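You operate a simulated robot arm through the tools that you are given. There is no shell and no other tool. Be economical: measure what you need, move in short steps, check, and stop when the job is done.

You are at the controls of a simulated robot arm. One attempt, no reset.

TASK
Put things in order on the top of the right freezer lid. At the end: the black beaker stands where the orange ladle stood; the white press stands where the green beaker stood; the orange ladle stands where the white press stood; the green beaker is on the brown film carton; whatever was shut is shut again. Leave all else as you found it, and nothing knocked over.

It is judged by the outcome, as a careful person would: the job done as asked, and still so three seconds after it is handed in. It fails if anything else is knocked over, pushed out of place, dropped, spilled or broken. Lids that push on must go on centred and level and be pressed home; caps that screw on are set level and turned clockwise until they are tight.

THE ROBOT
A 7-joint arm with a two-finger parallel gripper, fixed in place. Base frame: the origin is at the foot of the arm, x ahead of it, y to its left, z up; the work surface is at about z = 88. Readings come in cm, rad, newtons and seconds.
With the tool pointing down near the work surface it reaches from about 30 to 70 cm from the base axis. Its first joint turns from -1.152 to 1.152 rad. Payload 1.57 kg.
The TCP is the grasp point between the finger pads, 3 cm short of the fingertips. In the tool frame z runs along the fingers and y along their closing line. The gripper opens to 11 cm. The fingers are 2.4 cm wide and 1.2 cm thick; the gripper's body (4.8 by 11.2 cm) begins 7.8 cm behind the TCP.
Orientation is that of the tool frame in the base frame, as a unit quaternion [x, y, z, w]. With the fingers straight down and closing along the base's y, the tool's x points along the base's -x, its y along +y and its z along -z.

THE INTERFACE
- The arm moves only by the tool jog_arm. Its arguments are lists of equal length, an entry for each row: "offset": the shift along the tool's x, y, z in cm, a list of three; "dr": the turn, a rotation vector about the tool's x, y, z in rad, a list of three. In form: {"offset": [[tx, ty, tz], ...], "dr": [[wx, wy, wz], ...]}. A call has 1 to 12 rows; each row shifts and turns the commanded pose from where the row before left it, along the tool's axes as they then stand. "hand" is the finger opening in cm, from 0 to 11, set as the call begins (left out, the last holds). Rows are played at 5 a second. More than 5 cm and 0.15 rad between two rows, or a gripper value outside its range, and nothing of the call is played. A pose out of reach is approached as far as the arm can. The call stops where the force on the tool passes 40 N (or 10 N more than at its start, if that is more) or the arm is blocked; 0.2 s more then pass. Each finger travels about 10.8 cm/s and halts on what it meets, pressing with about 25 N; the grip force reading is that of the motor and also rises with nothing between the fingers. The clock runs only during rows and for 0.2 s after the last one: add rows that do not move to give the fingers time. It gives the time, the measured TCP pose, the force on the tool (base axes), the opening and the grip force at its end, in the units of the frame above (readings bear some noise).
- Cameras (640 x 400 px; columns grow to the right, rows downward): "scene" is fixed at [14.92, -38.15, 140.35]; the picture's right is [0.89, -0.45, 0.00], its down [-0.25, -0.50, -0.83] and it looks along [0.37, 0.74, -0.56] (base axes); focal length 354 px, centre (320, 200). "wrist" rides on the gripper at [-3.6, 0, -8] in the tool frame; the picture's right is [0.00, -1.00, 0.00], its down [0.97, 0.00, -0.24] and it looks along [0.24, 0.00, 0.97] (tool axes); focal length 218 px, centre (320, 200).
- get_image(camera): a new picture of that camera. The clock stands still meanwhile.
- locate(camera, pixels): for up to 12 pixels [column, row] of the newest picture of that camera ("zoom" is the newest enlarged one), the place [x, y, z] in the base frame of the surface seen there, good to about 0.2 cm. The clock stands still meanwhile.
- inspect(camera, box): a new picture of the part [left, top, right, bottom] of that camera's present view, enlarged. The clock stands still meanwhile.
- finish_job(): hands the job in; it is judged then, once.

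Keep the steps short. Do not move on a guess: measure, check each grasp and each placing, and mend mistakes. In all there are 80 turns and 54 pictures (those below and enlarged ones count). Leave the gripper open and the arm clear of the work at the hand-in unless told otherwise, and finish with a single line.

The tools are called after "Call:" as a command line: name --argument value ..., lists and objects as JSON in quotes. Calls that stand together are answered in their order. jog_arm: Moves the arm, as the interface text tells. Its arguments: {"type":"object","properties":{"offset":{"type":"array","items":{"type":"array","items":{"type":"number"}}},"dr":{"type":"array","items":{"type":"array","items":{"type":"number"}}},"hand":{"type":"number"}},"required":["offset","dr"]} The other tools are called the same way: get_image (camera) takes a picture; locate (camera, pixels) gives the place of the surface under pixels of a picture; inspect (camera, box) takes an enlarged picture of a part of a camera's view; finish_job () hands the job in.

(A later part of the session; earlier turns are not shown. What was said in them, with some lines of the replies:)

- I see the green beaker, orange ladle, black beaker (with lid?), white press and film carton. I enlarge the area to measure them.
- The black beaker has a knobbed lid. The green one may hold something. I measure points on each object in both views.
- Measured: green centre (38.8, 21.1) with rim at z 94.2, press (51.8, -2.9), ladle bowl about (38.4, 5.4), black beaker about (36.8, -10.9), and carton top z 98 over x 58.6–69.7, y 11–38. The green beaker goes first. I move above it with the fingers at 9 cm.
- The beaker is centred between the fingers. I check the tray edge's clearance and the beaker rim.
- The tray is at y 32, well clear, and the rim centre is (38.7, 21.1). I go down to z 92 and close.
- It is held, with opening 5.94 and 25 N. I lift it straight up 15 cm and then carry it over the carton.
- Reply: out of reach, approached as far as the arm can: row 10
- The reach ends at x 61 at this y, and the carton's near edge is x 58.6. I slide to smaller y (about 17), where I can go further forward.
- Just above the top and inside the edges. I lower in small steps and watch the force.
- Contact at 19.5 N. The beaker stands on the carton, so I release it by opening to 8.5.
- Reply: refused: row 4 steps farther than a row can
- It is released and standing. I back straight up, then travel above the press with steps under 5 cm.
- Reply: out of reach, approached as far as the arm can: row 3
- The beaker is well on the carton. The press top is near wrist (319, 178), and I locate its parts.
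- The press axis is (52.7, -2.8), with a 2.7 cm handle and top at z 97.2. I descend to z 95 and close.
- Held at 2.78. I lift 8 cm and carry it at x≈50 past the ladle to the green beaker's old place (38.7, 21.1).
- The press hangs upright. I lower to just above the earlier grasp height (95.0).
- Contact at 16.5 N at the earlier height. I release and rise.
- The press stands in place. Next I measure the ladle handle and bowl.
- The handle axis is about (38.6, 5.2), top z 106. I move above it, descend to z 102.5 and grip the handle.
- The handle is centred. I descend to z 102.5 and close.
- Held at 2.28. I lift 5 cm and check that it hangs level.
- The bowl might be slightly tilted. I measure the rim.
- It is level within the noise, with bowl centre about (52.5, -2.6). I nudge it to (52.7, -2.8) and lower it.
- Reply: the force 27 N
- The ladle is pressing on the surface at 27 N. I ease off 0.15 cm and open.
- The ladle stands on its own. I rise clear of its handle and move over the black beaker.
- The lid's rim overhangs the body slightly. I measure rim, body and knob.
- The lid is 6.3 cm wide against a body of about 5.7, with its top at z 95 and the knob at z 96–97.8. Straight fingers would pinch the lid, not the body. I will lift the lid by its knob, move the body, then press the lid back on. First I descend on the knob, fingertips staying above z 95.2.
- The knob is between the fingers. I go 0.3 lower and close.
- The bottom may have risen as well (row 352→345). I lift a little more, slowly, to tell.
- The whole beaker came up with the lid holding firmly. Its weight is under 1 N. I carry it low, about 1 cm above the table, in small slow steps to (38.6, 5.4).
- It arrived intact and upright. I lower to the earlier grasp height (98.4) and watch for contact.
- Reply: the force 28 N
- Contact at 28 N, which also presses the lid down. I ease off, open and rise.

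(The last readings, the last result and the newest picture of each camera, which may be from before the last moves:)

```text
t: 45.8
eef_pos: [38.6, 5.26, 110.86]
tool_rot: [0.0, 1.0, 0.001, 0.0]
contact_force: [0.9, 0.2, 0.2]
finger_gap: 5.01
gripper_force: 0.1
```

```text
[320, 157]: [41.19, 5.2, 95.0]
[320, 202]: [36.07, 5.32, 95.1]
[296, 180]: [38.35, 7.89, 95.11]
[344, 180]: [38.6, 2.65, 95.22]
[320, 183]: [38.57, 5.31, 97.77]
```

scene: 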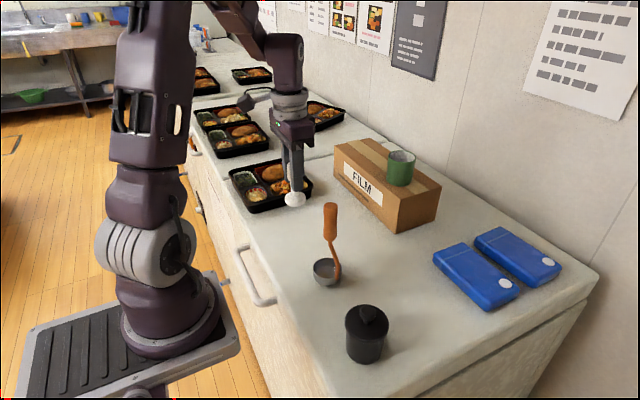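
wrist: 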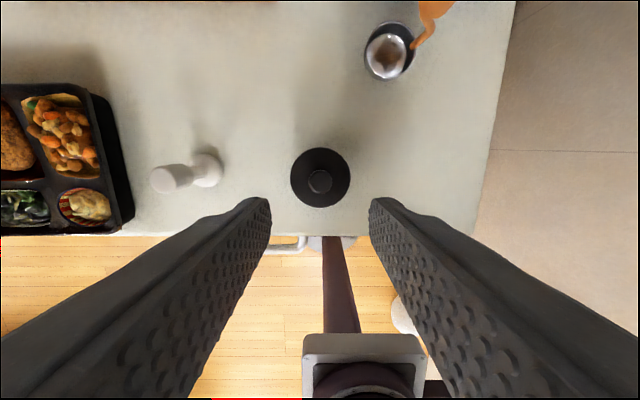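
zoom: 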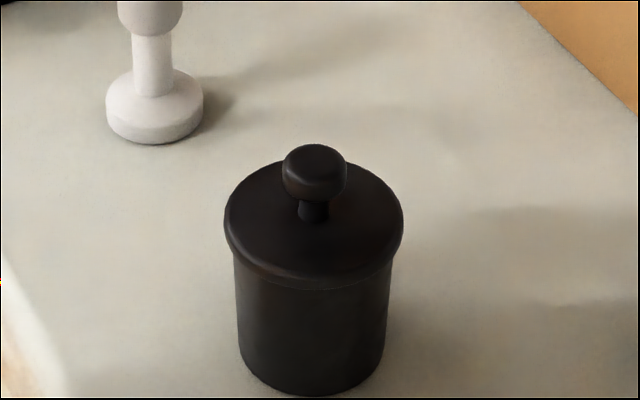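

The lid is seated level with heights unchanged (95.1 and 97.8), at (38.6, 5.3). I move up and clear, then take a final look at everything.

Call:
jog_arm --offset '[[0, 0, -4], [0, 0, -4], [0, 3.5, -2], [0, 4, 0], [0, 4, 0], [0, 0, 0]]' --dr '[[0, 0, 0], [0, 0, 0], [0, 0, 0], [0, 0, 0], [0, 0, 0], [0, 0, 0]]' --hand 11

Call:
get_image --camera "scene"

Call:
get_image --camera "wrist"

```text
t: 47.2
eef_pos: [38.52, 16.8, 121.01]
tool_rot: [-0.001, 1.0, -0.001, 0.0]
contact_force: [0.5, 0.7, 0.8]
finger_gap: 11.01
gripper_force: 0.0
```

```text
20 pictures are left
```

scene: 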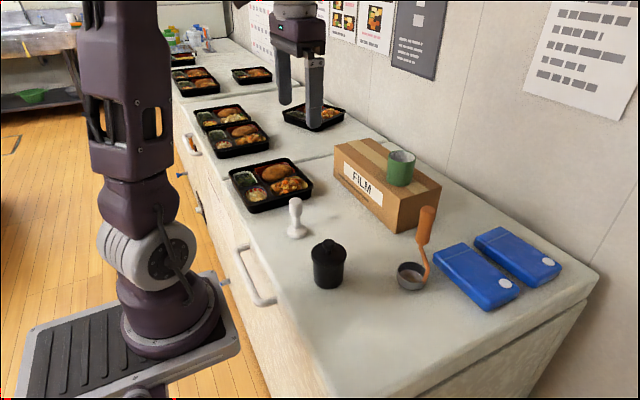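

```text
19 pictures are left
```

wrist: 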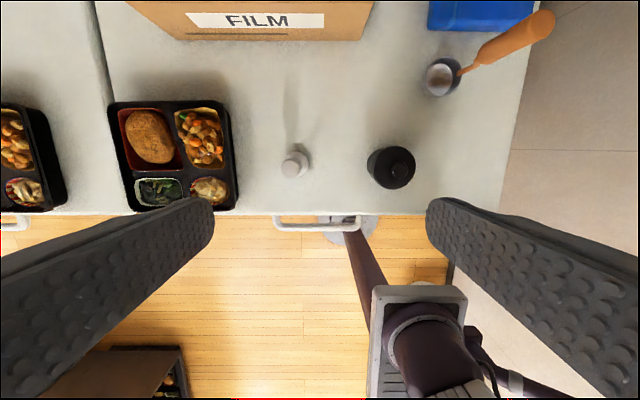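

Every item stands where asked, the tray, packs and carton are unmoved, and the gripper is open and clear. I hand in.

Call:
finish_job

```text
The job is handed in.
```

The job is handed in: the black beaker (lid still shut), white press and orange ladle stand in their asked places, the green beaker is on the film carton, and the final pictures showed nothing else moved.
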